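You operate a simulated robot arm through the tools that you are given. There is no shell and no other tool.

The job below is to be done with a simulated robot arm. You get a single attempt, and the scene is never put back.

## Task
Set port 20 in its holder and try both gauges; leave the red one standing there if it sinks.
Fine: the green must go in; gauges otherwise back in their stand; leave the other port. Set down upright: green gauge.
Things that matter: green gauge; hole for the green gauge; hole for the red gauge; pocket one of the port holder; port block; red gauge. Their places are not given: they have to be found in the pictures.

The check looks at the end state, three seconds after you hand in, the way a careful person would. Anything else that was tipped, shoved, dropped, spilled or broken makes it a failure.

## Robot
A 6-joint arm with a three-finger gripper, fixed in place. Base frame: the origin is at the foot of the arm, x ahead of it, y to its left, z up. Lengths are in mm, angles in degrees, forces in N, time in s.
Its first joint turns from -166.0 to 166.0 degrees. Payload 4.89 kg.
The tool frame sits at the grasp point between the pads (the TCP): z along the fingers, y along the line on which they close. The tips reach 30 mm beyond it. Largest opening 164 mm; the body of the gripper starts 125 mm behind the TCP.
Orientation is that of the tool frame in the base frame, as [roll, pitch, yaw] about the fixed x, y, z axes, in that order (R = Rz(yaw) Ry(pitch) Rx(roll)). With the fingers straight down and closing along the base's y, the tool's x points along the base's -x, its y along +y and its z along -z.

## Interface
- The arm moves only by the tool servo_tool. Its argument "series" is a list of rows, each a list of 7 numbers: the opening, from 0 (shut) to 1 (fully open), then the shift along the base's x, y, z in mm, then the turn, a rotation vector about the base's x, y, z in degrees. In form: [[jaw, dx, dy, dz, ax, ay, az], ...]. A call has 1 to 20 rows; each row shifts and turns the commanded pose from where the row before left it. A row lasts 0.2 s, in which the tool goes at most 50 mm and 8.6 degrees; a call with a longer step from one row to the next is refused whole, and so is a gripper value outside its range. Where a pose cannot be reached the arm comes as near as it can. A force on the tool above 40 N (or 10 N above the force at the start of the call, whichever is more), or a blocked arm, ends the call early, and 0.2 s more pass. Each finger travels about 108 mm/s and halts on what it meets, pressing with about 42 N; the grip force reading is that of the motor and also rises with nothing between the fingers. The clock runs only during rows and for 0.2 s after the last one: add rows that do not move to give the fingers time. The reply holds the time, the measured pose of the TCP, the force on the tool along the base axes, the opening and the grip force, in the units named above and with some noise, with the torque about the TCP (base axes, N m) and any sound that the robot's microphone picked up, and new pictures: "show" is both (left out), scene, wrist or none.
- Cameras (640 x 400 px; columns grow to the right, rows downward): "scene" is fixed at [215, -504.6, 1514]; the picture's right is [0.20, -0.98, 0.00], its down [-0.72, -0.15, -0.67] and it looks along [0.66, 0.14, -0.74] (base axes); focal length 313 px, centre (320, 200). "wrist" rides on the gripper at [76, -2, -152] in the tool frame; the picture's right is [0.02, 1.00, 0.00], its down [-0.88, 0.02, -0.47] and it looks along [-0.47, 0.01, 0.88] (tool axes); focal length 247 px, centre (320, 200).
- slide_trunk(by): slides the trunk up (or, below 0, down) by that many mm; the arm rides with it, the base frame stays. It gives what a move gives, with no picture.
- measure_at(camera, pixels): for up to 12 pixels [column, row] of the newest picture of that camera ("zoom" is the newest enlarged one), the place [x, y, z] in the base frame of the surface seen there, good to about 2 mm, but the place of the scene camera against the robot may be out by one fixed shift of up to 25 mm in any direction. No time passes.
- inspect(camera, box): a new picture of the part [left, top, right, bottom] of that camera's present view, enlarged. No time passes.
- finish_job(): hands the job in; it is judged then, once.

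Leave the gripper open and the arm clear of the work at the hand-in unless told otherwise.

The tools are called after ">>>" as name(argument=value, ...) on one line, values as JSON. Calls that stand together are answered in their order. servo_tool: Moves the arm, as the interface text tells. Its arguments: {"type":"object","properties":{"series":{"type":"array"},"show":{"type":"string","enum":["both","scene","wrist","none"]}},"required":["series"]} The other tools are called the same way: slide_trunk (by) slides the trunk up or down; measure_at (camera, pixels) gives the place of the surface under pixels of a picture; inspect (camera, box) takes an enlarged picture of a part of a camera's view; finish_job () hands the job in.

At the start:

```text
time_s: 0.0
eef_pos: [592.5, -254.1, 1072.0]
tool_rot: [180.0, 0.1, 179.9]
contact_force: [0.3, 0.3, -0.1]
ft_torque: [-0.02, 0.0, -0.05]
gripper_width: 164.2
grasp_force: 0.0
trunk travel left (down, up): [-175.0, 215.0]
```

scene: 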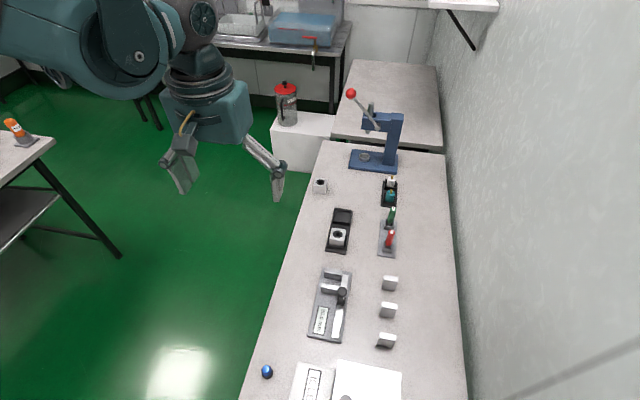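
wrist: 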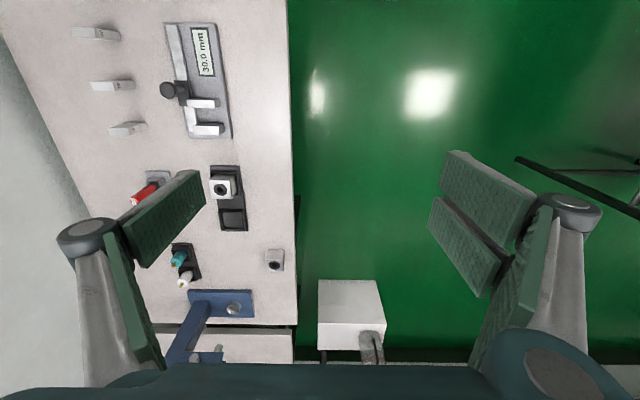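

I see a table with a holder with two pockets (around scene pixel 338,232), a loose port block (320,186), a gauge stand with red and green gauges (389,230), and another stand with teal/white items (390,190). First I'll enlarge these regions.

>>> inspect(camera="scene", box=[300, 160, 420, 260])

>>> inspect(camera="wrist", box=[100, 150, 300, 330])

```text
4.00 times, centred on (360, 210) of scene
```

zoom: 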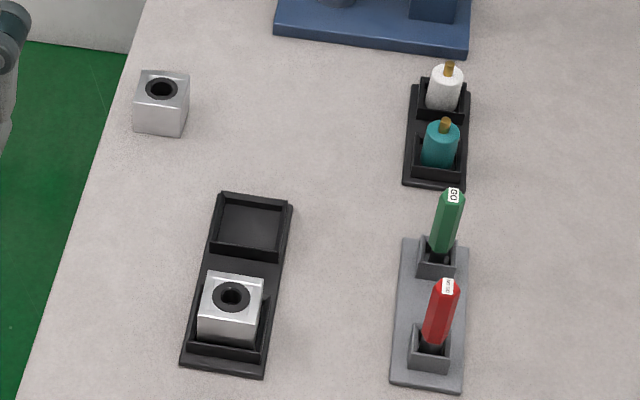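

```text
2.22 times, centred on (200, 240) of wrist
```

zoom: 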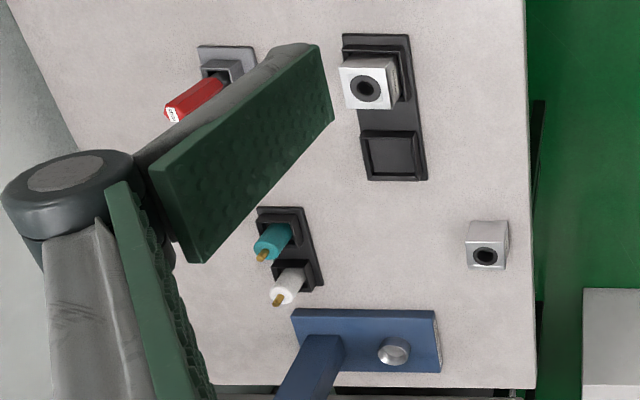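

The green gauge is labelled GO, the red NO-GO. I want to zoom in more on each object for labels and marks on the ports and holder.

>>> inspect(camera="scene", box=[308, 172, 340, 196])

>>> inspect(camera="scene", box=[320, 200, 368, 260])

>>> inspect(camera="scene", box=[370, 200, 410, 262])

>>> inspect(camera="scene", box=[240, 260, 420, 400])

```text
16.00 times, centred on (324, 184) of scene
```

zoom: 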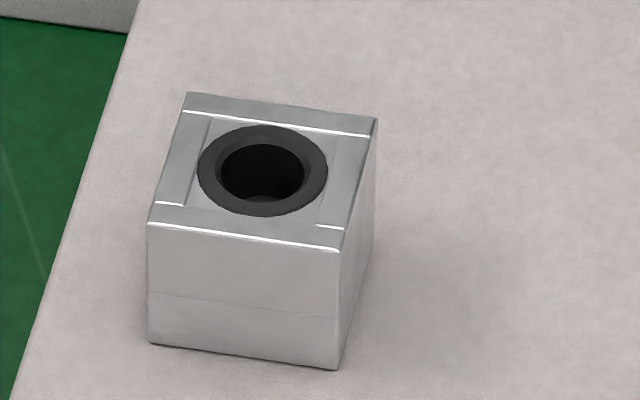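

```text
6.67 times, centred on (344, 230) of scene
```

zoom: 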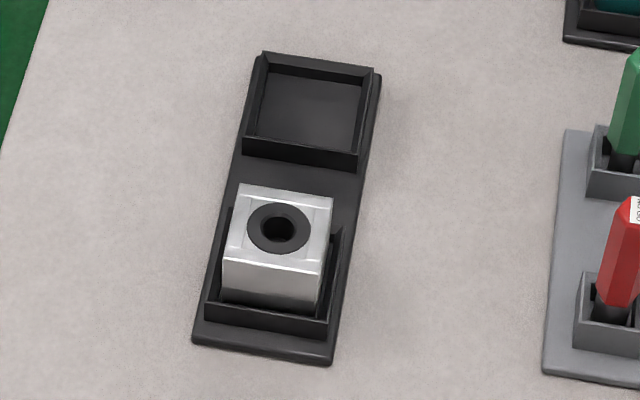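

```text
6.45 times, centred on (390, 231) of scene
```

zoom: 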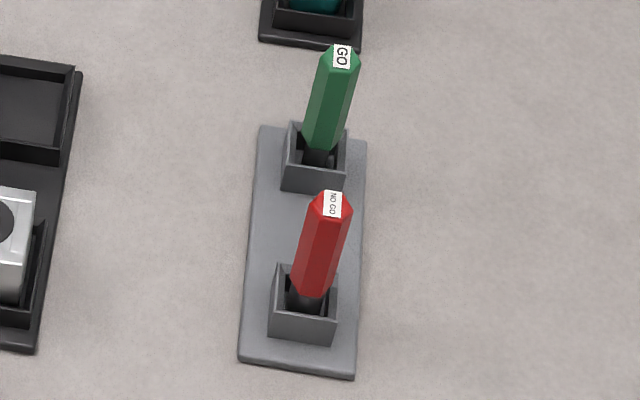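

```text
2.86 times, centred on (330, 330) of scene
```

zoom: 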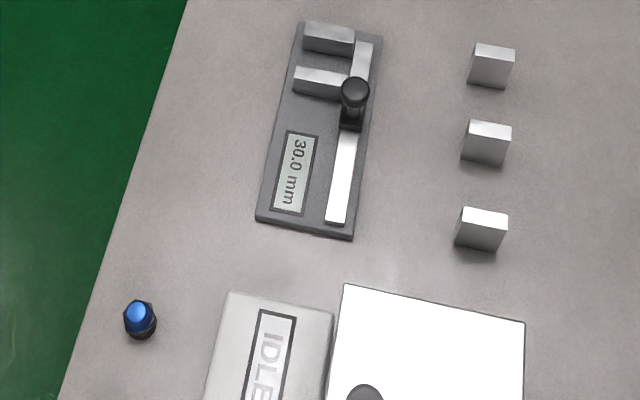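

The loose port's bore looks wider than that of the port in the holder. Now I measure the loose block's corners, bore rim and the holder.

>>> inspect(camera="scene", box=[308, 172, 340, 196])

>>> measure_at(camera="zoom", pixels=[[188, 96], [374, 120], [338, 248], [150, 222], [200, 168], [325, 172], [262, 128], [262, 214], [262, 170], [264, 200], [150, 342], [60, 300]])

```text
16.00 times, centred on (324, 184) of scene
```

zoom: 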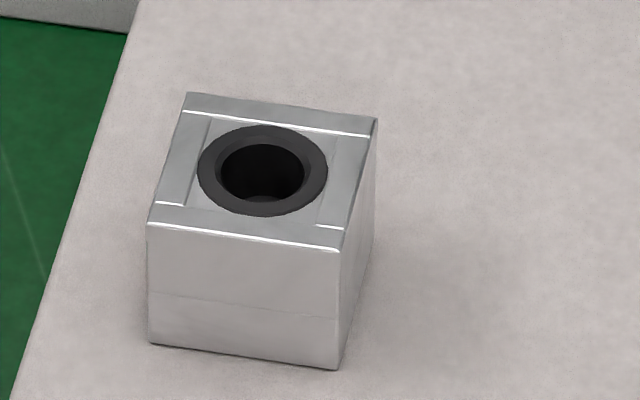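

```text
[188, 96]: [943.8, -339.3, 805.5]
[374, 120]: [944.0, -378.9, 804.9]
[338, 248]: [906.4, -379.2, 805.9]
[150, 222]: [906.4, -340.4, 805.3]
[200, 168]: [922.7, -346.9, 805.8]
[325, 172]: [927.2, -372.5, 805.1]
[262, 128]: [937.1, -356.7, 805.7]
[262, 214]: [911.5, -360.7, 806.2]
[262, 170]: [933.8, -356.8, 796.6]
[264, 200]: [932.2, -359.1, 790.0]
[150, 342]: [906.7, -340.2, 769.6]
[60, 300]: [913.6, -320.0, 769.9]
```

>>> inspect(camera="scene", box=[322, 204, 358, 256])

```text
7.69 times, centred on (340, 230) of scene
```

zoom: 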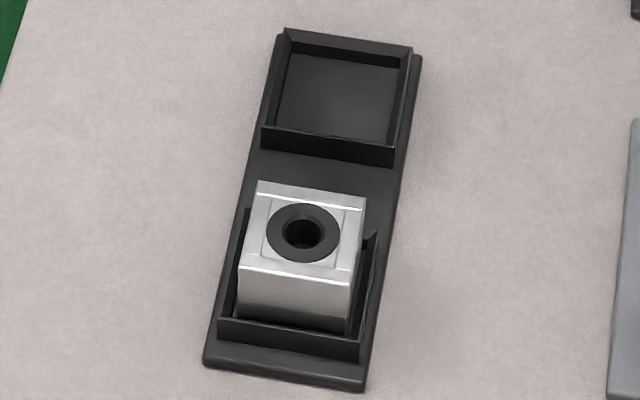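

>>> measure_at(camera="zoom", pixels=[[258, 184], [365, 200], [350, 282], [238, 262], [268, 230], [339, 234], [283, 232], [325, 234], [302, 240], [302, 204], [302, 262], [340, 95]])

>>> measure_at(camera="zoom", pixels=[[284, 30], [413, 48], [396, 160], [261, 140], [290, 55], [398, 68], [382, 142], [275, 122], [330, 170], [205, 360], [363, 390], [217, 330]])

```text
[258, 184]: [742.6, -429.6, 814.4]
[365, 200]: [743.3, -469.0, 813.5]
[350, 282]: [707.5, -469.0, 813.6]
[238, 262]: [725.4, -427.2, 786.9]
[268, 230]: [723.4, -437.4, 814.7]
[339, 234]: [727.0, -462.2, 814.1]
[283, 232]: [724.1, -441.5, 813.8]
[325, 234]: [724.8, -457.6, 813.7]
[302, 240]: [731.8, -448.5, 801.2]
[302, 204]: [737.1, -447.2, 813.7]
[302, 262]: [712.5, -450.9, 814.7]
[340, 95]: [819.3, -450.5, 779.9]
```

```text
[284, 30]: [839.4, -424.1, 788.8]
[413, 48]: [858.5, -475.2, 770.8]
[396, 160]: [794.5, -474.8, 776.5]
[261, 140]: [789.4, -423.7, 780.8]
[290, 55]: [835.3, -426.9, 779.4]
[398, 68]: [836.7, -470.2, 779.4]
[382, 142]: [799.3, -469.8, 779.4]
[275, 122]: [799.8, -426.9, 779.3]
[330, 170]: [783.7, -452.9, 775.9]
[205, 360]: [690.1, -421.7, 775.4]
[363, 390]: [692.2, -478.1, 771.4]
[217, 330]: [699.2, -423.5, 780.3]
```

The loose block is about 39 x 38 x 36 mm, square to the axes, with the wider bore; the empty pocket sits at about (815,-449). To find the scene camera shift, I measure the same things with the wrist camera.

>>> inspect(camera="wrist", box=[190, 155, 300, 285])

```text
3.08 times, centred on (245, 220) of wrist
```

zoom: 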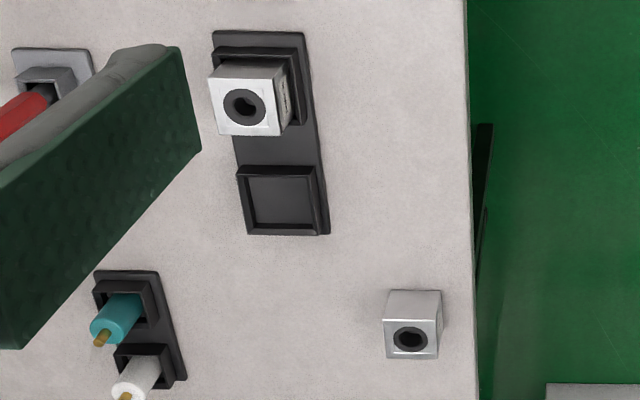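

>>> measure_at(camera="zoom", pixels=[[385, 318], [438, 320], [438, 357], [390, 357], [410, 338], [438, 292], [238, 168], [315, 166], [328, 234], [248, 234], [280, 200], [420, 230]])

>>> inspect(camera="wrist", box=[250, 160, 300, 195])

>>> inspect(camera="wrist", box=[255, 240, 300, 280])

>>> inspect(camera="wrist", box=[205, 165, 250, 205])

```text
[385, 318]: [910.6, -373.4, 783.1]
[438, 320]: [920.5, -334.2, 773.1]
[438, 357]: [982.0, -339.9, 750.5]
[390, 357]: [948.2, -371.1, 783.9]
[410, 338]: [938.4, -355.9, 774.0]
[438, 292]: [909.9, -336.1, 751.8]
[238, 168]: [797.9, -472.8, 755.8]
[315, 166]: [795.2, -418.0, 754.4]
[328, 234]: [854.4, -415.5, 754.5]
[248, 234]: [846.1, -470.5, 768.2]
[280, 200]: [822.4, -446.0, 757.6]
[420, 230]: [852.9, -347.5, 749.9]
```

```text
11.43 times, centred on (275, 178) of wrist
```

zoom: 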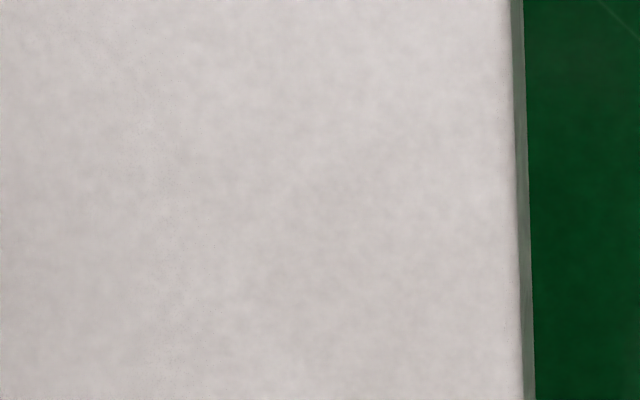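

```text
10.00 times, centred on (278, 260) of wrist
```

zoom: 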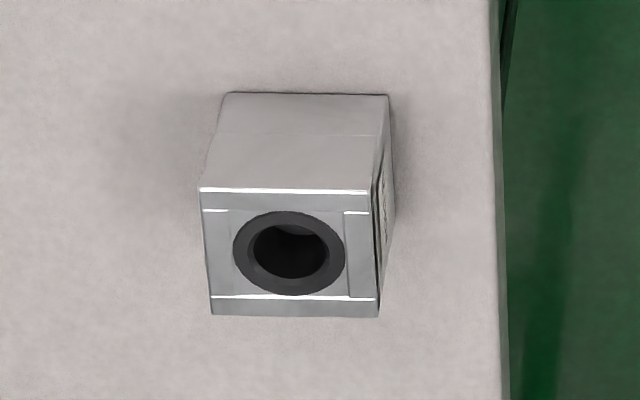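

```text
10.00 times, centred on (228, 185) of wrist
```

zoom: 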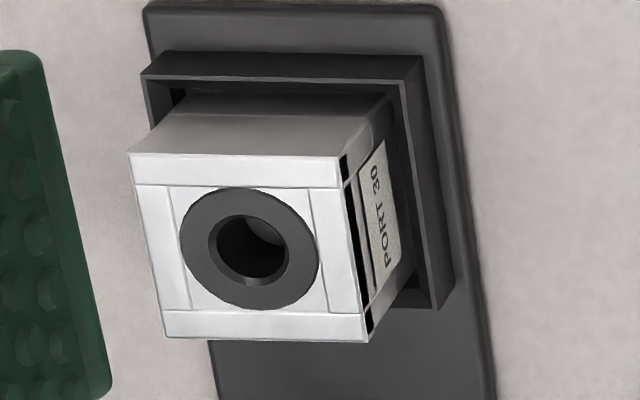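

The port in the holder carries a label on its +y side ("PORT 20" or "PORT 30"?). The loose one has a label too. I zoom harder on both.

>>> inspect(camera="wrist", box=[236, 178, 248, 196])

>>> inspect(camera="wrist", box=[286, 248, 298, 272])

```text
16.00 times, centred on (242, 187) of wrist
```

zoom: 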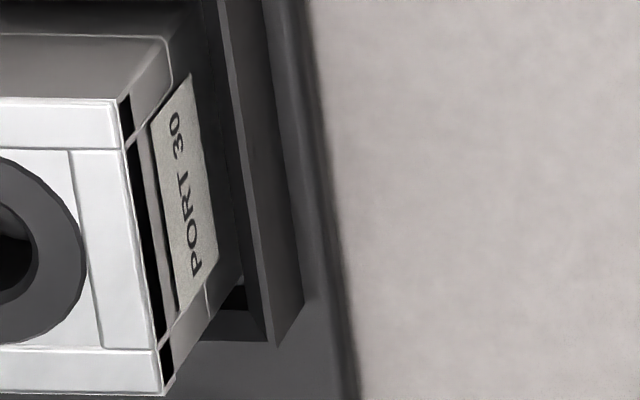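

```text
16.00 times, centred on (292, 260) of wrist
```

zoom: 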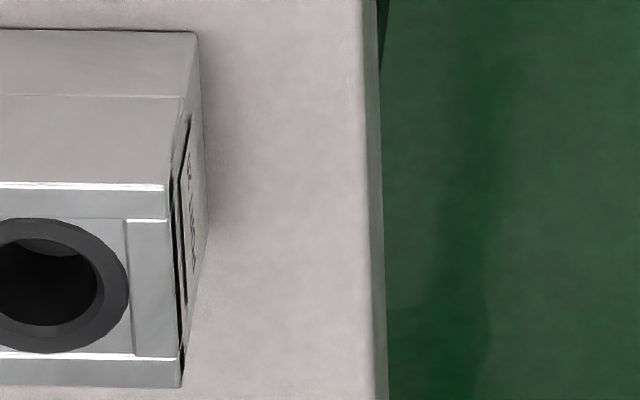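

The port already in the holder reads "PORT 30", so the loose block is port 20 and must go to the empty pocket. The wrist camera reads the table at z≈750 and the scene reads 770, so the scene is shifted by about -20 in z. Next I measure the gauges in the scene view.

>>> inspect(camera="scene", box=[370, 200, 410, 262])

>>> measure_at(camera="zoom", pixels=[[341, 58], [318, 60], [360, 62], [312, 145], [337, 148], [316, 157], [286, 150], [348, 165], [348, 130], [282, 185], [345, 195], [262, 130]])

>>> measure_at(camera="zoom", pixels=[[333, 205], [308, 208], [352, 210], [300, 292], [322, 296], [305, 305], [272, 296], [338, 312], [276, 265], [268, 332], [332, 345], [240, 360]])

```text
6.45 times, centred on (390, 231) of scene
```

zoom: 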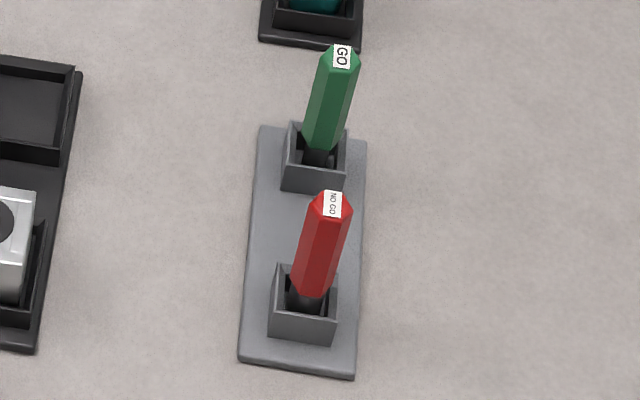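

```text
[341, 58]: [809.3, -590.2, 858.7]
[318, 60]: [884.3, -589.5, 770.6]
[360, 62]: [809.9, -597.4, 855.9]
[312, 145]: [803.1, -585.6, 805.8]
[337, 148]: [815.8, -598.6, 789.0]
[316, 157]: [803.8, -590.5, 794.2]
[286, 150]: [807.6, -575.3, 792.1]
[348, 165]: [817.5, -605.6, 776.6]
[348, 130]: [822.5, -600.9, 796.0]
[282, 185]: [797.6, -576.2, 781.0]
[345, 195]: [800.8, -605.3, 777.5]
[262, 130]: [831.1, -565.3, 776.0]
```

```text
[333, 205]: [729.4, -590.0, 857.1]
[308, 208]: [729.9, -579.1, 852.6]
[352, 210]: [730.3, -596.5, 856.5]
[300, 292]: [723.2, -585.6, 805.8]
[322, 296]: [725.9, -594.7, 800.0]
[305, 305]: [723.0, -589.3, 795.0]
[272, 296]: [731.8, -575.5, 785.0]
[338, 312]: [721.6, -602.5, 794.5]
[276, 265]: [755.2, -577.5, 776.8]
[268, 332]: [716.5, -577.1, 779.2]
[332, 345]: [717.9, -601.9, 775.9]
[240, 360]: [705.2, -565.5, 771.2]
```

The gauges stand about 110 mm high. Before moving, I check tall obstacles: the blue press with its red-knob handle (351,93), the jar (286,95), the wall, and the teal/white items.

>>> measure_at(camera="scene", pixels=[[351, 93], [370, 108], [398, 118], [378, 122], [350, 165], [396, 172], [286, 86], [276, 120], [455, 300], [446, 160], [392, 180], [390, 192]])

>>> inspect(camera="scene", box=[260, 70, 450, 190])

```text
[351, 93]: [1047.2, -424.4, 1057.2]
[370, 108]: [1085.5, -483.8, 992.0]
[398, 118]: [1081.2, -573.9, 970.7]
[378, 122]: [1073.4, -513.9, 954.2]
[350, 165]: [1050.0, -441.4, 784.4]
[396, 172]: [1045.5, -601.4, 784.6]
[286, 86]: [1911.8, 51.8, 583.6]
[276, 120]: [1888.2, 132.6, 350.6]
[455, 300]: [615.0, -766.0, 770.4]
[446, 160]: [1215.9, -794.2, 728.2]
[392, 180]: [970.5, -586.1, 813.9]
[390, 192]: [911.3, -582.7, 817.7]
```

```text
3.33 times, centred on (355, 130) of scene
```

zoom: 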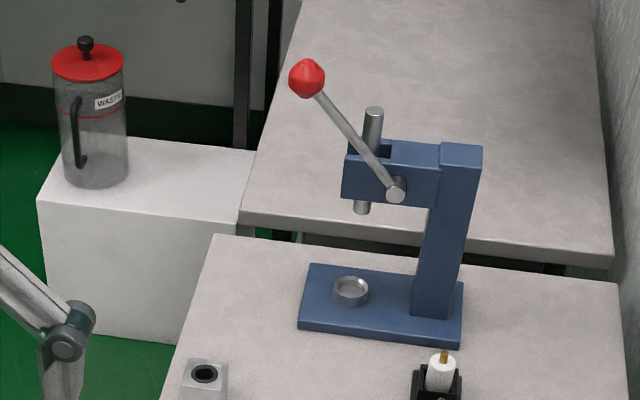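

Press knob is at about (1051,-420,1037) after shift, the wall lies at y≈-770; both clear of what I plan. I move to above the loose block at height, jaws open.

>>> servo_tool(series=[[1, 40, -14, 0, 0, 0, 0], [1, 40, -14, 0, 0, 0, 0], [1, 40, -14, 0, 0, 0, 0], [1, 40, -14, 0, 0, 0, 0], [1, 40, -14, 0, 0, 0, 0], [1, 40, -14, 0, 0, 0, 0], [1, 40, -14, 0, 0, 0, 0]], show="both")

```text
time_s: 1.6
eef_pos: [872.0, -352.9, 1073.5]
tool_rot: [179.9, 0.0, -179.9]
contact_force: [-0.4, -0.1, 1.4]
ft_torque: [-0.05, -0.17, 0.02]
gripper_width: 163.9
grasp_force: 0.0
trunk travel left (down, up): [-175.0, 215.0]
```

scene: 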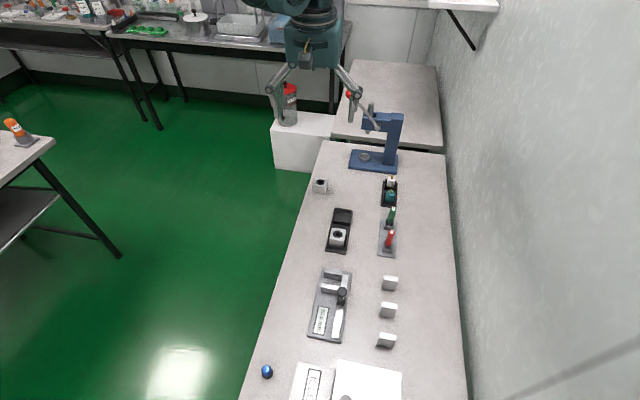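
wrist: 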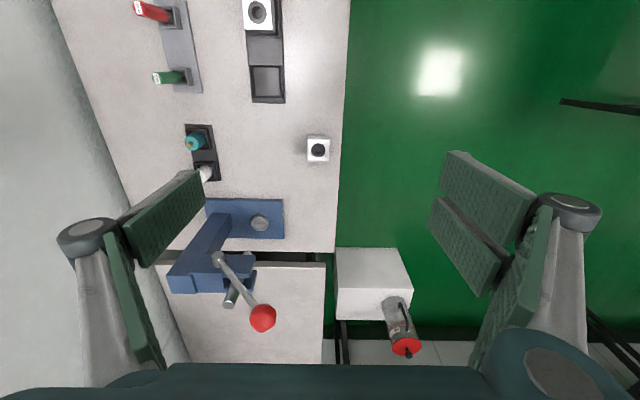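

The move went as commanded. In the wrist view the block is at (318,149). I enlarge it and the gauges and measure in the wrist camera.

>>> inspect(camera="wrist", box=[298, 128, 340, 170])

>>> measure_at(camera="wrist", pixels=[[318, 150], [309, 143], [328, 143], [309, 159], [328, 159], [300, 150], [345, 120], [330, 135], [267, 80], [180, 78], [150, 12], [160, 78]])

```text
9.52 times, centred on (319, 149) of wrist
```

zoom: 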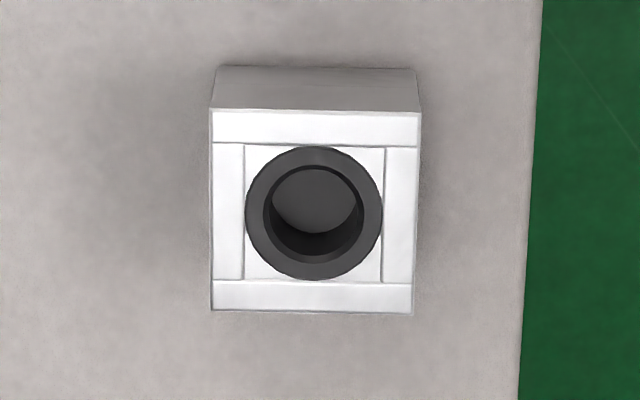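

```text
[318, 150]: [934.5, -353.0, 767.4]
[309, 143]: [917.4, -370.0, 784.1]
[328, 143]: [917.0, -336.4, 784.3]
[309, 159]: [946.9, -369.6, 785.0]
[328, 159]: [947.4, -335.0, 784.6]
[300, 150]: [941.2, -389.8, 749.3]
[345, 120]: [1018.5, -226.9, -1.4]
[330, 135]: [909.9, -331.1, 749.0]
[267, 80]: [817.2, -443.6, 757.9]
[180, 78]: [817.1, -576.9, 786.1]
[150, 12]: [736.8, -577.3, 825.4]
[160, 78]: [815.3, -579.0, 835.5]
```

>>> measure_at(camera="zoom", pixels=[[213, 112], [418, 116], [412, 309], [214, 308], [247, 212], [381, 212], [315, 148], [315, 278], [265, 212], [361, 212], [315, 190], [218, 68]])

>>> inspect(camera="wrist", box=[235, 45, 305, 110])

```text
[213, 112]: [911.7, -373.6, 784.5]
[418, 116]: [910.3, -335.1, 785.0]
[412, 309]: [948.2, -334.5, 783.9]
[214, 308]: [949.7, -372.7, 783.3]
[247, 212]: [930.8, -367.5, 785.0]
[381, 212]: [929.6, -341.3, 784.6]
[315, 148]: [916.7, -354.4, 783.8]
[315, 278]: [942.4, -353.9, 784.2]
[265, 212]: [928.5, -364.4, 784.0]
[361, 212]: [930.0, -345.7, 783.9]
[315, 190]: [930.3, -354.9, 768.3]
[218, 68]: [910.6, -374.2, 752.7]
```

```text
6.15 times, centred on (270, 78) of wrist
```

zoom: 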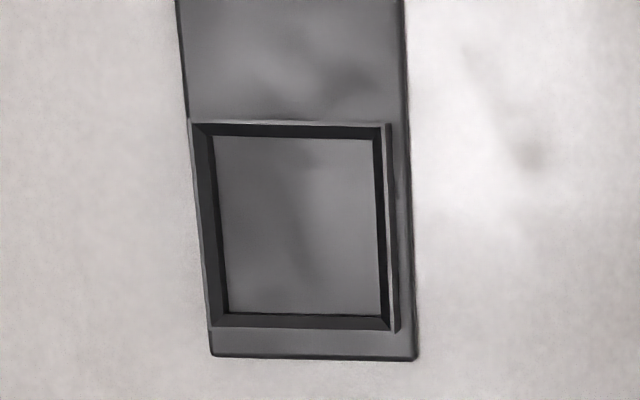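

>>> measure_at(camera="zoom", pixels=[[215, 138], [374, 140], [381, 313], [228, 312], [193, 123], [388, 126], [396, 328], [213, 325], [300, 220], [300, 70], [205, 135], [378, 132]])

>>> inspect(camera="wrist", box=[130, 0, 220, 100])

```text
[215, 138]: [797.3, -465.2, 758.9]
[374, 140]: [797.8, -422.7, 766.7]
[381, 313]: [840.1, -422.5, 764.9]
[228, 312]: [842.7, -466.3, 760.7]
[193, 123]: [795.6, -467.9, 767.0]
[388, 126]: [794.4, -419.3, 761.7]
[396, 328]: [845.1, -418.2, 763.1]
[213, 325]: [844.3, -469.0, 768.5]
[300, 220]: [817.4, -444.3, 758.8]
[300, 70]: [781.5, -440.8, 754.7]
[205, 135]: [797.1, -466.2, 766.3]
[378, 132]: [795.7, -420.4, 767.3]
```

```text
4.00 times, centred on (175, 50) of wrist
```

zoom: 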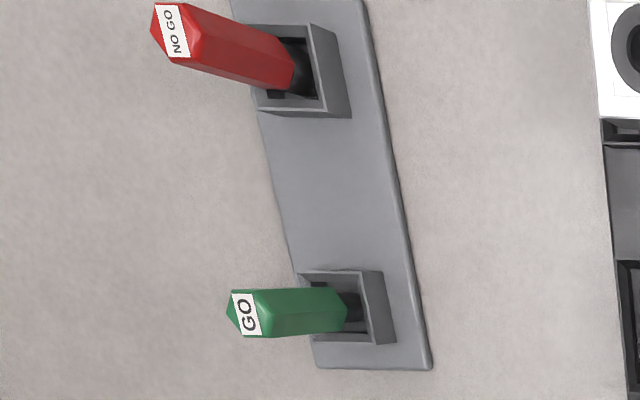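

Block centre is at (930,-354), top z≈784.5; the pocket's inside spans x 797.5–841, y -465.5 to -422.6, centre (819.5,-444), floor 759, rim 767. I now go over the block and down to z≈895, checking that the reach allows it.

>>> servo_tool(series=[[1, 29, -0.5, 0, 0, 0, 0], [1, 29, -0.5, 0, 0, 0, 0], [1, 0, 0, -45, 0, 0, 0], [1, 0, 0, -45, 0, 0, 0], [0.7, 0, 0, -45, 0, 0, 0], [0.5, 0, 0, -45, 0, 0, 0], [0.5, 0, 0, 0, 0, 0, 0]])

```text
time_s: 3.2
eef_pos: [931.8, -351.8, 888.5]
tool_rot: [-179.9, 0.0, 180.0]
contact_force: [-0.1, 0.2, 0.5]
ft_torque: [0.02, 0.04, 0.02]
gripper_width: 81.8
grasp_force: 0.1
trunk travel left (down, up): [-175.0, 215.0]
```

scene: 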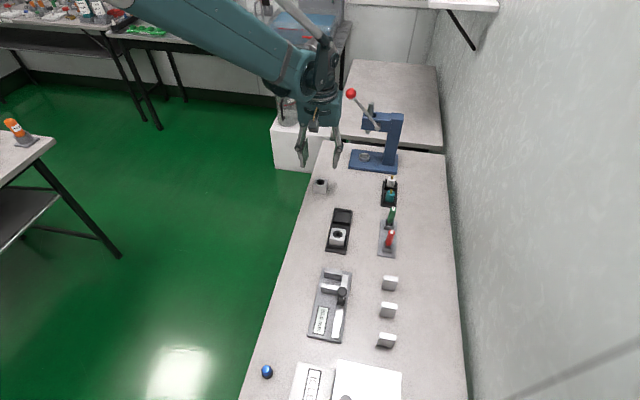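
wrist: 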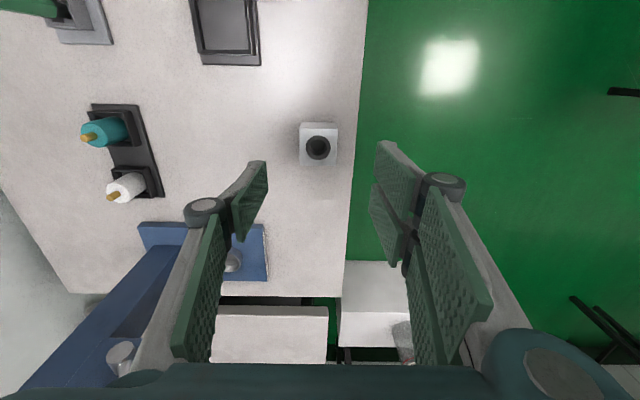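

Reach is fine. I re-measure the block from here with the wrist camera (block at 318,145).

>>> inspect(camera="wrist", box=[290, 115, 350, 170])

```text
7.27 times, centred on (320, 142) of wrist
```

zoom: 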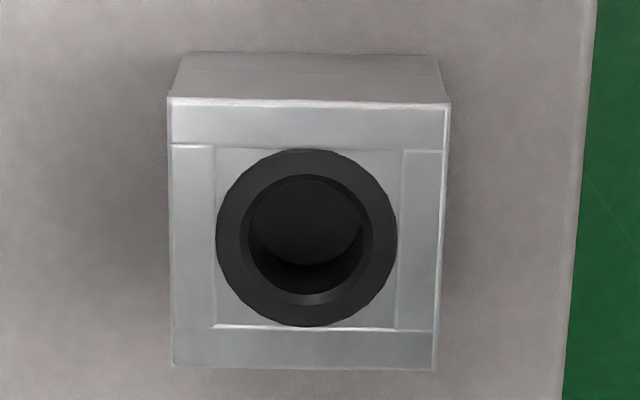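

>>> measure_at(camera="zoom", pixels=[[170, 102], [446, 106], [435, 366], [175, 362], [218, 236], [396, 238], [306, 152], [306, 324], [242, 238], [370, 238], [306, 215], [306, 295]])

```text
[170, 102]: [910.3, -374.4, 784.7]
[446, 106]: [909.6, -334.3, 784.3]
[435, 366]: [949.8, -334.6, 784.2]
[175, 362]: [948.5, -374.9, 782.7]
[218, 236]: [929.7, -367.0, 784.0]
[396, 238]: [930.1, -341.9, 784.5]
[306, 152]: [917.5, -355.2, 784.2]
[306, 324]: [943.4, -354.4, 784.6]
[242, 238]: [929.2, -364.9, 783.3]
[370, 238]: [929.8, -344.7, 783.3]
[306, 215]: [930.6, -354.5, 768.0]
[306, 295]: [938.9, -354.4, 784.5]
```

Port 20's bore is about 20 mm across, centre (930,-354.6), with a blind floor at z≈768. I take a still reading to see how much the pose reading scatters, then shift a bit and go down.

>>> servo_tool(series=[[0.5, 0, -1.5, 0, 0, 0, 0], [0.5, 0, 0, 0, 0, 0, 0]], show="none")

>>> servo_tool(series=[[0.5, 0, 0, 0, 0, 0, 0]], show="none")

>>> servo_tool(series=[[0.5, 0, 0, 0, 0, 0, 0]], show="none")

```text
time_s: 3.8
eef_pos: [930.6, -354.8, 889.7]
tool_rot: [-180.0, 0.0, -180.0]
contact_force: [-0.5, 0.3, -0.1]
ft_torque: [-0.02, -0.03, 0.02]
gripper_width: 82.0
grasp_force: 0.1
trunk travel left (down, up): [-175.0, 215.0]
```

```text
time_s: 4.2
eef_pos: [931.3, -356.0, 891.1]
tool_rot: [180.0, -0.1, -179.9]
contact_force: [0.0, 0.3, -0.1]
ft_torque: [-0.01, 0.01, 0.02]
gripper_width: 82.0
grasp_force: 0.0
trunk travel left (down, up): [-175.0, 215.0]
```

```text
time_s: 4.6
eef_pos: [931.3, -355.4, 889.7]
tool_rot: [180.0, 0.1, -180.0]
contact_force: [-0.2, 0.6, -0.6]
ft_torque: [0.0, -0.02, 0.02]
gripper_width: 82.0
grasp_force: 0.1
trunk travel left (down, up): [-175.0, 215.0]
```

Readings average (931.1,-355.4,890.2) with scatter below 1 mm. I fine-shift and descend about 97 mm to TCP z≈793 (tips ≈763, 13 mm above the table).

>>> servo_tool(series=[[0.5, -1, 0.8, -25, 0, 0, 0], [0.5, 0, 0, -30, 0, 0, 0], [0.5, 0, 0, -25, 0, 0, 0], [0.5, 0, 0, -12, 0, 0, 0], [0.5, 0, 0, -5, 0, 0, 0], [0.5, 0, 0, 0, 0, 0, 0]])

```text
time_s: 6.0
eef_pos: [929.8, -354.4, 794.3]
tool_rot: [-179.9, 0.1, -180.0]
contact_force: [-0.5, -0.6, 0.1]
ft_torque: [0.02, 0.01, -0.02]
gripper_width: 81.8
grasp_force: 0.2
trunk travel left (down, up): [-175.0, 215.0]
```

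scene: 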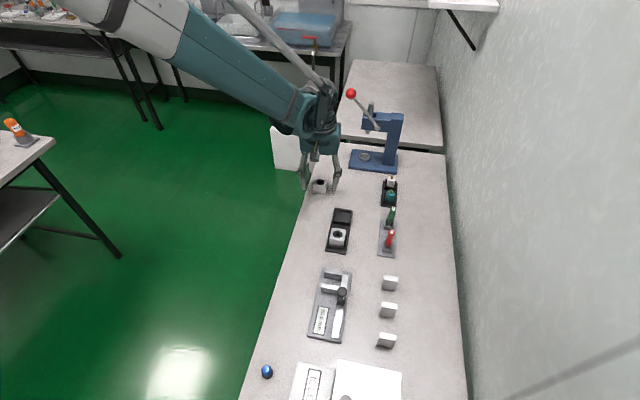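
wrist: 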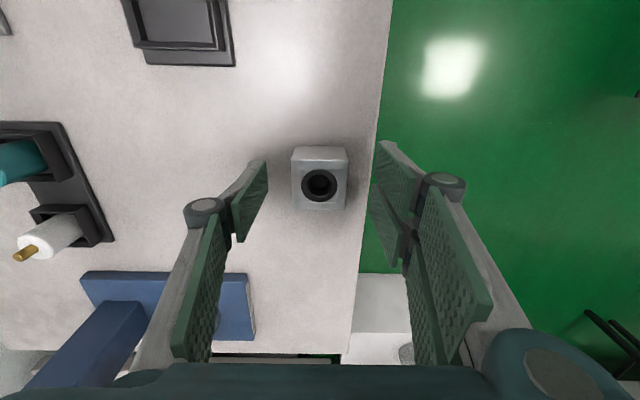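

The pads straddle the block evenly. I close the fingers on it.

>>> servo_tool(series=[[0.3, 0, 0, 0, 0, 0, 0], [0.26, 0, 0, 0, 0, 0, 0], [0.1, 0, 0, 0, 0, 0, 0], [0.1, 0, 0, 0, 0, 0, 0], [0.1, 0, 0, 0, 0, 0, 0]])

```text
time_s: 7.2
eef_pos: [929.0, -354.7, 795.9]
tool_rot: [180.0, 0.0, -180.0]
contact_force: [-0.6, 0.6, 0.3]
ft_torque: [0.01, 0.0, -0.01]
gripper_width: 39.4
grasp_force: 41.7
trunk travel left (down, up): [-175.0, 215.0]
```

scene: 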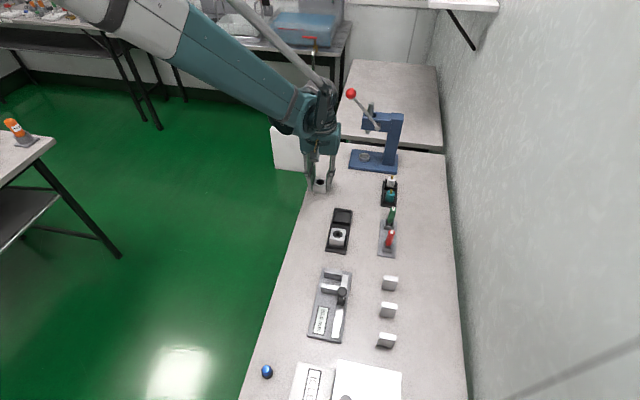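
wrist: 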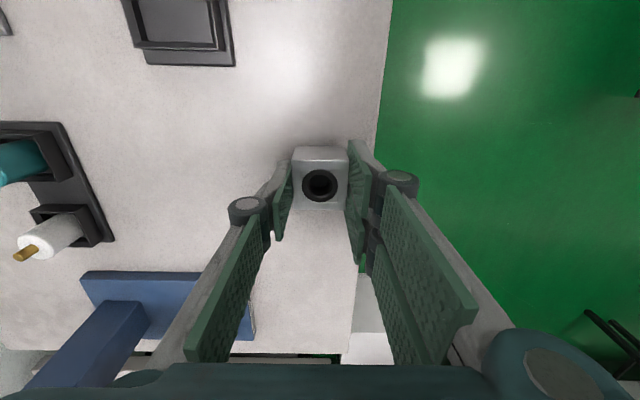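

Gripped at 39.4 mm with 42 N. I lift it slowly 60 mm.

>>> servo_tool(series=[[0.1, 0, 0, 5, 0, 0, 0], [0.1, 0, 0, 15, 0, 0, 0], [0.1, 0, 0, 20, 0, 0, 0], [0.1, 0, 0, 20, 0, 0, 0], [0.1, 0, 0, 0, 0, 0, 0]])

```text
time_s: 8.4
eef_pos: [930.3, -354.1, 856.2]
tool_rot: [-179.9, 0.0, 180.0]
contact_force: [0.2, 0.0, -0.5]
ft_torque: [0.01, -0.03, 0.01]
gripper_width: 39.3
grasp_force: 42.0
trunk travel left (down, up): [-175.0, 215.0]
```

scene: 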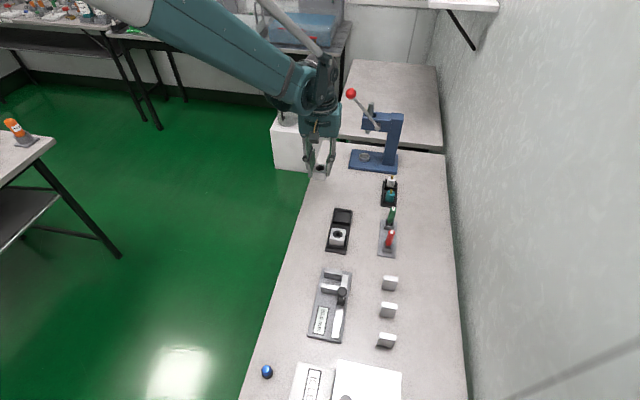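
wrist: 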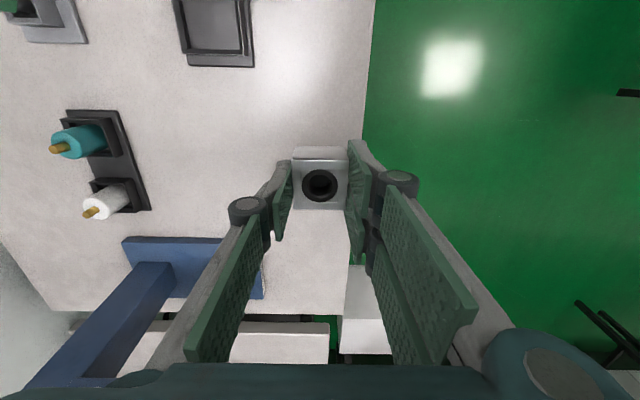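

The block came up with the gripper. I measure its top in the grip and move it to beside/above the empty pocket at this height.

>>> inspect(camera="wrist", box=[280, 135, 360, 220])

>>> measure_at(camera="wrist", pixels=[[297, 163], [344, 163], [298, 207], [344, 207], [320, 172], [320, 199], [308, 186], [333, 186], [320, 168], [320, 203]])

>>> servo_tool(series=[[0.1, -22, -18, 0, 0, 0, 0], [0.1, -22, -18, 0, 0, 0, 0], [0.1, -22, -18, 0, 0, 0, 0], [0.1, -22, -18, 0, 0, 0, 0], [0.1, -22, -18, 0, 0, 0, 0], [0.1, 0, 0, 0, 0, 0, 0]])

```text
4.71 times, centred on (320, 178) of wrist
```

zoom: 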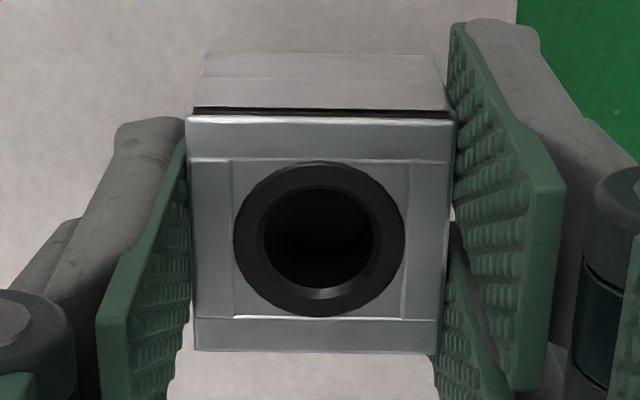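

```text
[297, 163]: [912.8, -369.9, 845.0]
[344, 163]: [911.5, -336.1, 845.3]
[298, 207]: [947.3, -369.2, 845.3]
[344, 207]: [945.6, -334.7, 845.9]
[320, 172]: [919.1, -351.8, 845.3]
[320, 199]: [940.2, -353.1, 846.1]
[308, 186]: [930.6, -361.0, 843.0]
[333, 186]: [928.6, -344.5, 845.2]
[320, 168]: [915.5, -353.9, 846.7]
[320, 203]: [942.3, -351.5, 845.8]
```

```text
time_s: 9.8
eef_pos: [817.3, -445.8, 855.1]
tool_rot: [-180.0, 0.0, -180.0]
contact_force: [-0.2, -0.5, -0.9]
ft_torque: [-0.05, -0.02, -0.01]
gripper_width: 39.4
grasp_force: 42.2
trunk travel left (down, up): [-175.0, 215.0]
```

scene: 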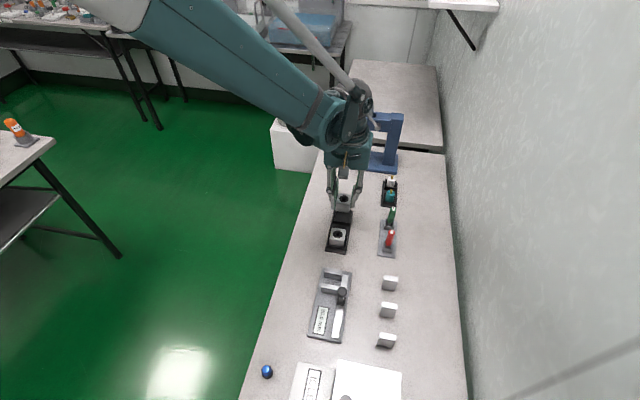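
wrist: 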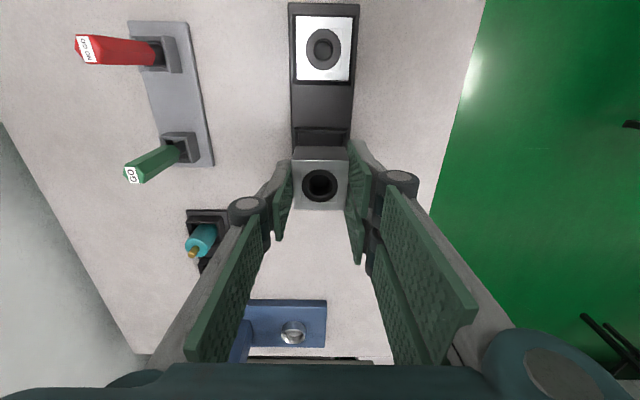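

Bore centre and TCP coincide within 1 mm. To fix the pocket's place, I back off +65 mm in x so the pocket shows clear of the block in the wrist view.

>>> servo_tool(series=[[0.1, 35, 1, 0, 0, 0, 0], [0.1, 30, 0, 0, 0, 0, 0], [0.1, 0, 0, 0, 0, 0, 0]], show="wrist")

>>> inspect(camera="wrist", box=[280, 20, 360, 150])

```text
time_s: 10.6
eef_pos: [886.8, -445.7, 854.6]
tool_rot: [-180.0, 0.0, -179.9]
contact_force: [0.0, -0.9, -1.0]
ft_torque: [-0.01, -0.01, 0.03]
gripper_width: 39.4
grasp_force: 41.5
trunk travel left (down, up): [-175.0, 215.0]
```

wrist: 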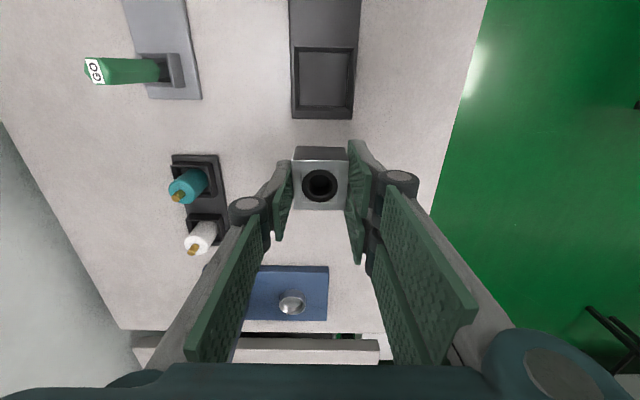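

```text
3.08 times, centred on (320, 85) of wrist
```

zoom: 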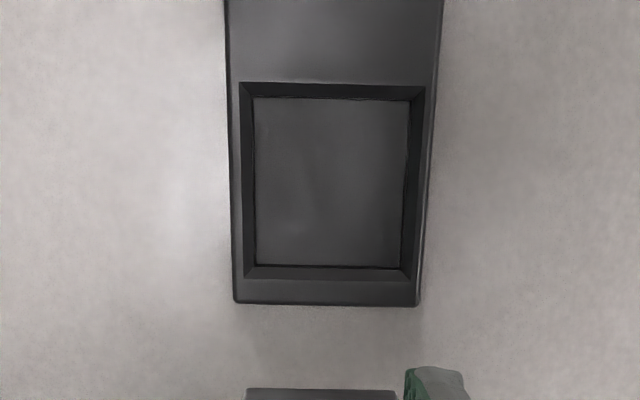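

>>> inspect(camera="wrist", box=[285, 38, 361, 125])

```text
4.60 times, centred on (323, 82) of wrist
```

zoom: 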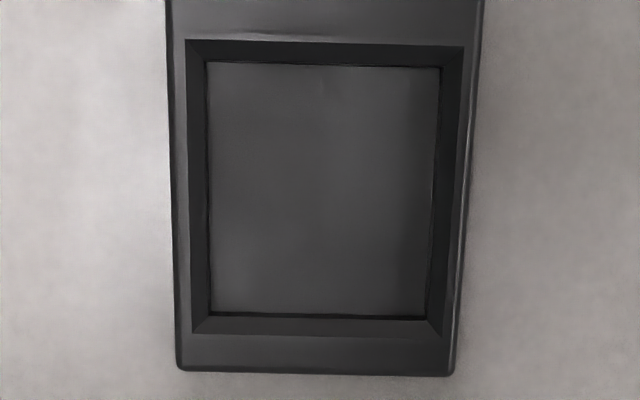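

>>> measure_at(camera="zoom", pixels=[[189, 180], [200, 180], [213, 180], [432, 180], [442, 180], [458, 180], [320, 45], [320, 58], [320, 70], [320, 310], [320, 320], [320, 332]])

>>> measure_at(camera="zoom", pixels=[[186, 100], [190, 300], [204, 100], [207, 250], [437, 100], [429, 260], [463, 100], [448, 290], [250, 52], [400, 54], [250, 328], [390, 328]])

```text
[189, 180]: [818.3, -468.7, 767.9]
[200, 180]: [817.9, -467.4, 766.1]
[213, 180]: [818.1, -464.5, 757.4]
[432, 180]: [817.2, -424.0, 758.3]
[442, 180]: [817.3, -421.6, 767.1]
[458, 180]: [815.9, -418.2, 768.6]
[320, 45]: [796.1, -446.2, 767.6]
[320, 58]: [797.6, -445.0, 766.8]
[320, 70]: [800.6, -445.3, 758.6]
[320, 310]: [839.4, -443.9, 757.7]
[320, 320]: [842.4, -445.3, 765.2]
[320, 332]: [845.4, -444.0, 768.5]
```

```text
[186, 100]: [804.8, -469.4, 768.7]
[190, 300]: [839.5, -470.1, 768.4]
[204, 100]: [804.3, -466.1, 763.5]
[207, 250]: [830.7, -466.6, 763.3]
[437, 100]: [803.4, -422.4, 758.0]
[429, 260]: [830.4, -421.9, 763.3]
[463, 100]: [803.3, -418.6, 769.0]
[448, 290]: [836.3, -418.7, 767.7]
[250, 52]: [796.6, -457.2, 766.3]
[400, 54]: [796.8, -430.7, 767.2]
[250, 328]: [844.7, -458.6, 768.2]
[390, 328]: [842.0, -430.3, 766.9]
```

Pocket centre works out at about (820,-444) with roughly 2 mm play each side. I check the block in the grip again here and take still readings.

>>> inspect(camera="wrist", box=[285, 140, 355, 215])

>>> servo_tool(series=[[0.1, 0, 0, 0, 0, 0, 0]], show="none")

>>> servo_tool(series=[[0.1, 0, 0, 0, 0, 0, 0]], show="none")

>>> servo_tool(series=[[0.1, 0, 0, 0, 0, 0, 0]], show="none")

```text
5.33 times, centred on (320, 178) of wrist
```

zoom: 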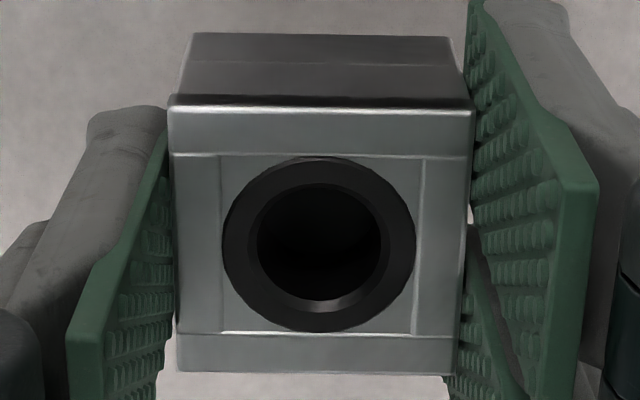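

```text
time_s: 11.0
eef_pos: [886.3, -446.9, 854.5]
tool_rot: [180.0, 0.0, 180.0]
contact_force: [0.7, -0.6, -1.7]
ft_torque: [-0.01, 0.01, -0.03]
gripper_width: 39.3
grasp_force: 42.1
trunk travel left (down, up): [-175.0, 215.0]
```

```text
time_s: 11.4
eef_pos: [885.9, -446.5, 854.7]
tool_rot: [179.9, 0.0, 180.0]
contact_force: [-0.2, 0.4, -2.0]
ft_torque: [-0.03, -0.03, 0.01]
gripper_width: 39.5
grasp_force: 41.9
trunk travel left (down, up): [-175.0, 215.0]
```

```text
time_s: 11.8
eef_pos: [886.4, -446.3, 855.1]
tool_rot: [-180.0, 0.0, 180.0]
contact_force: [-0.5, -0.7, -1.0]
ft_torque: [0.0, 0.03, 0.03]
gripper_width: 39.2
grasp_force: 41.6
trunk travel left (down, up): [-175.0, 215.0]
```

>>> measure_at(camera="zoom", pixels=[[226, 244], [412, 244], [318, 160], [318, 328], [175, 250], [464, 250], [320, 115], [320, 368], [262, 244], [378, 244]])

```text
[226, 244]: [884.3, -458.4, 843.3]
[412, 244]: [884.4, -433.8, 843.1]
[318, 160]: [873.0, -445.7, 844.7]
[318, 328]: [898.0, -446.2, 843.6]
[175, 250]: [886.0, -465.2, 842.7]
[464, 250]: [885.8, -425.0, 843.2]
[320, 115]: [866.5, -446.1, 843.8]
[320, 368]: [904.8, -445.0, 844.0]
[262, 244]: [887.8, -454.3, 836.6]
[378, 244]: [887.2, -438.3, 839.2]
```

Block centre in the grip is (885.5,-445.8), its bottom at z≈809. I shift by (-65.5,+1.8) over the pocket and lower to just above the rim.

>>> servo_tool(series=[[0.1, -30, 0.9, 0, 0, 0, 0], [0.1, -30, 0.9, 0, 0, 0, 0], [0.1, -5.5, 0, -10, 0, 0, 0], [0.1, 0, 0, -15, 0, 0, 0], [0.1, 0, 0, -10, 0, 0, 0], [0.1, 0, 0, 0, 0, 0, 0], [0.1, 0, 0, 0, 0, 0, 0]], show="both")

>>> inspect(camera="wrist", box=[270, 110, 370, 220])

>>> inspect(camera="scene", box=[310, 180, 370, 250])

```text
time_s: 13.4
eef_pos: [820.2, -443.8, 819.9]
tool_rot: [-180.0, 0.0, -180.0]
contact_force: [-0.1, 0.1, -1.6]
ft_torque: [0.07, 0.02, 0.0]
gripper_width: 39.4
grasp_force: 42.0
trunk travel left (down, up): [-175.0, 215.0]
```

scene: 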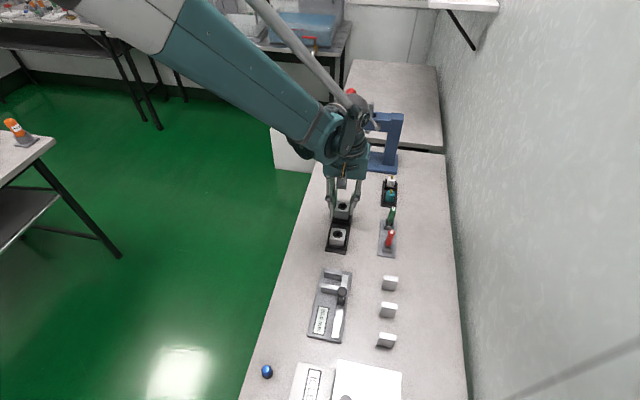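
wrist: 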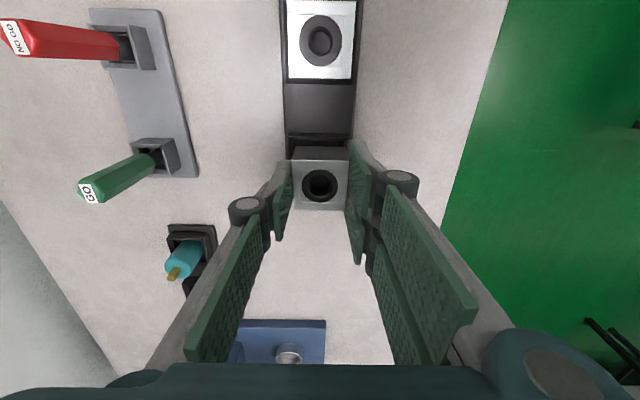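

```text
3.64 times, centred on (320, 165) of wrist
```

zoom: 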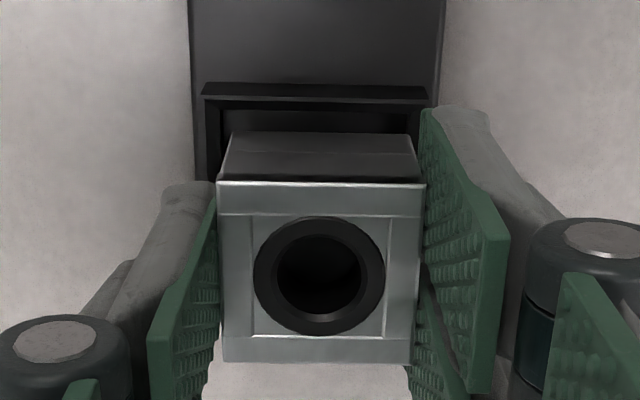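

```text
5.71 times, centred on (340, 215) of scene
```

zoom: 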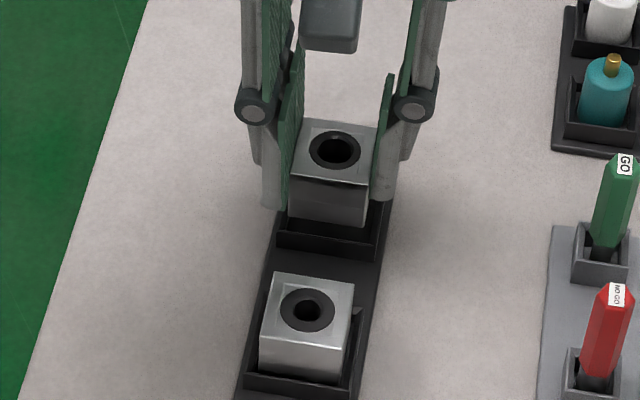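

Block looks centred over the pocket. I lower gently in 3 mm steps.

>>> servo_tool(series=[[0.1, 0, 0, -3, 0, 0, 0], [0.1, 0, 0, -3, 0, 0, 0], [0.1, 0, 0, -3, 0, 0, 0], [0.1, 0, 0, -3, 0, 0, 0], [0.1, 0, 0, 0, 0, 0, 0]], show="wrist")

>>> inspect(camera="wrist", box=[270, 110, 370, 220])

```text
time_s: 14.6
eef_pos: [819.8, -442.2, 808.1]
tool_rot: [180.0, 0.0, 180.0]
contact_force: [0.6, -4.5, -0.7]
ft_torque: [-0.21, -0.01, -0.15]
gripper_width: 39.3
grasp_force: 42.2
trunk travel left (down, up): [-175.0, 215.0]
```

wrist: 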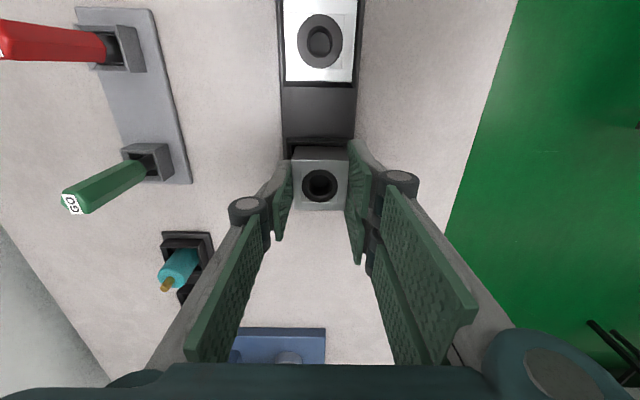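

```text
3.64 times, centred on (320, 165) of wrist
```

zoom: 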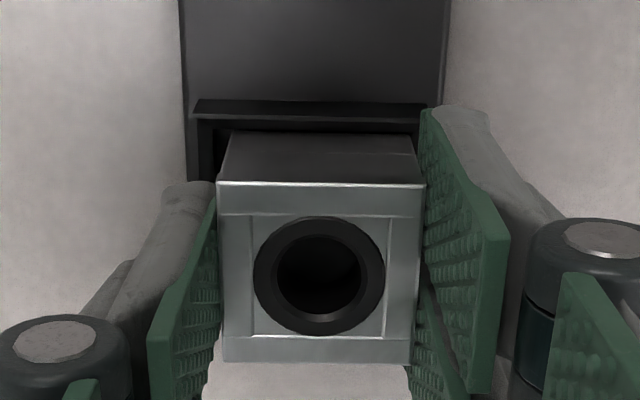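

There's a -4.5 N side force along y: the block touches the +y wall. I ease it 1.5 mm toward -y.

>>> servo_tool(series=[[0.1, 0, -0.8, 0, 0, 0, 0], [0.1, 0, -0.8, 0, 0, 0, 0], [0.1, 0, 0, 0, 0, 0, 0]], show="none")

>>> servo_tool(series=[[0.1, 0, 0, 0, 0, 0, 0]], show="none")

```text
time_s: 15.4
eef_pos: [819.0, -443.4, 809.7]
tool_rot: [-179.9, 0.0, -179.9]
contact_force: [0.0, 0.0, -2.2]
ft_torque: [-0.03, -0.03, 0.0]
gripper_width: 39.2
grasp_force: 42.0
trunk travel left (down, up): [-175.0, 215.0]
```

```text
time_s: 15.8
eef_pos: [820.5, -443.8, 810.4]
tool_rot: [-179.9, 0.0, -179.9]
contact_force: [0.7, 0.1, -1.5]
ft_torque: [0.0, -0.03, -0.03]
gripper_width: 39.4
grasp_force: 42.3
trunk travel left (down, up): [-175.0, 215.0]
```

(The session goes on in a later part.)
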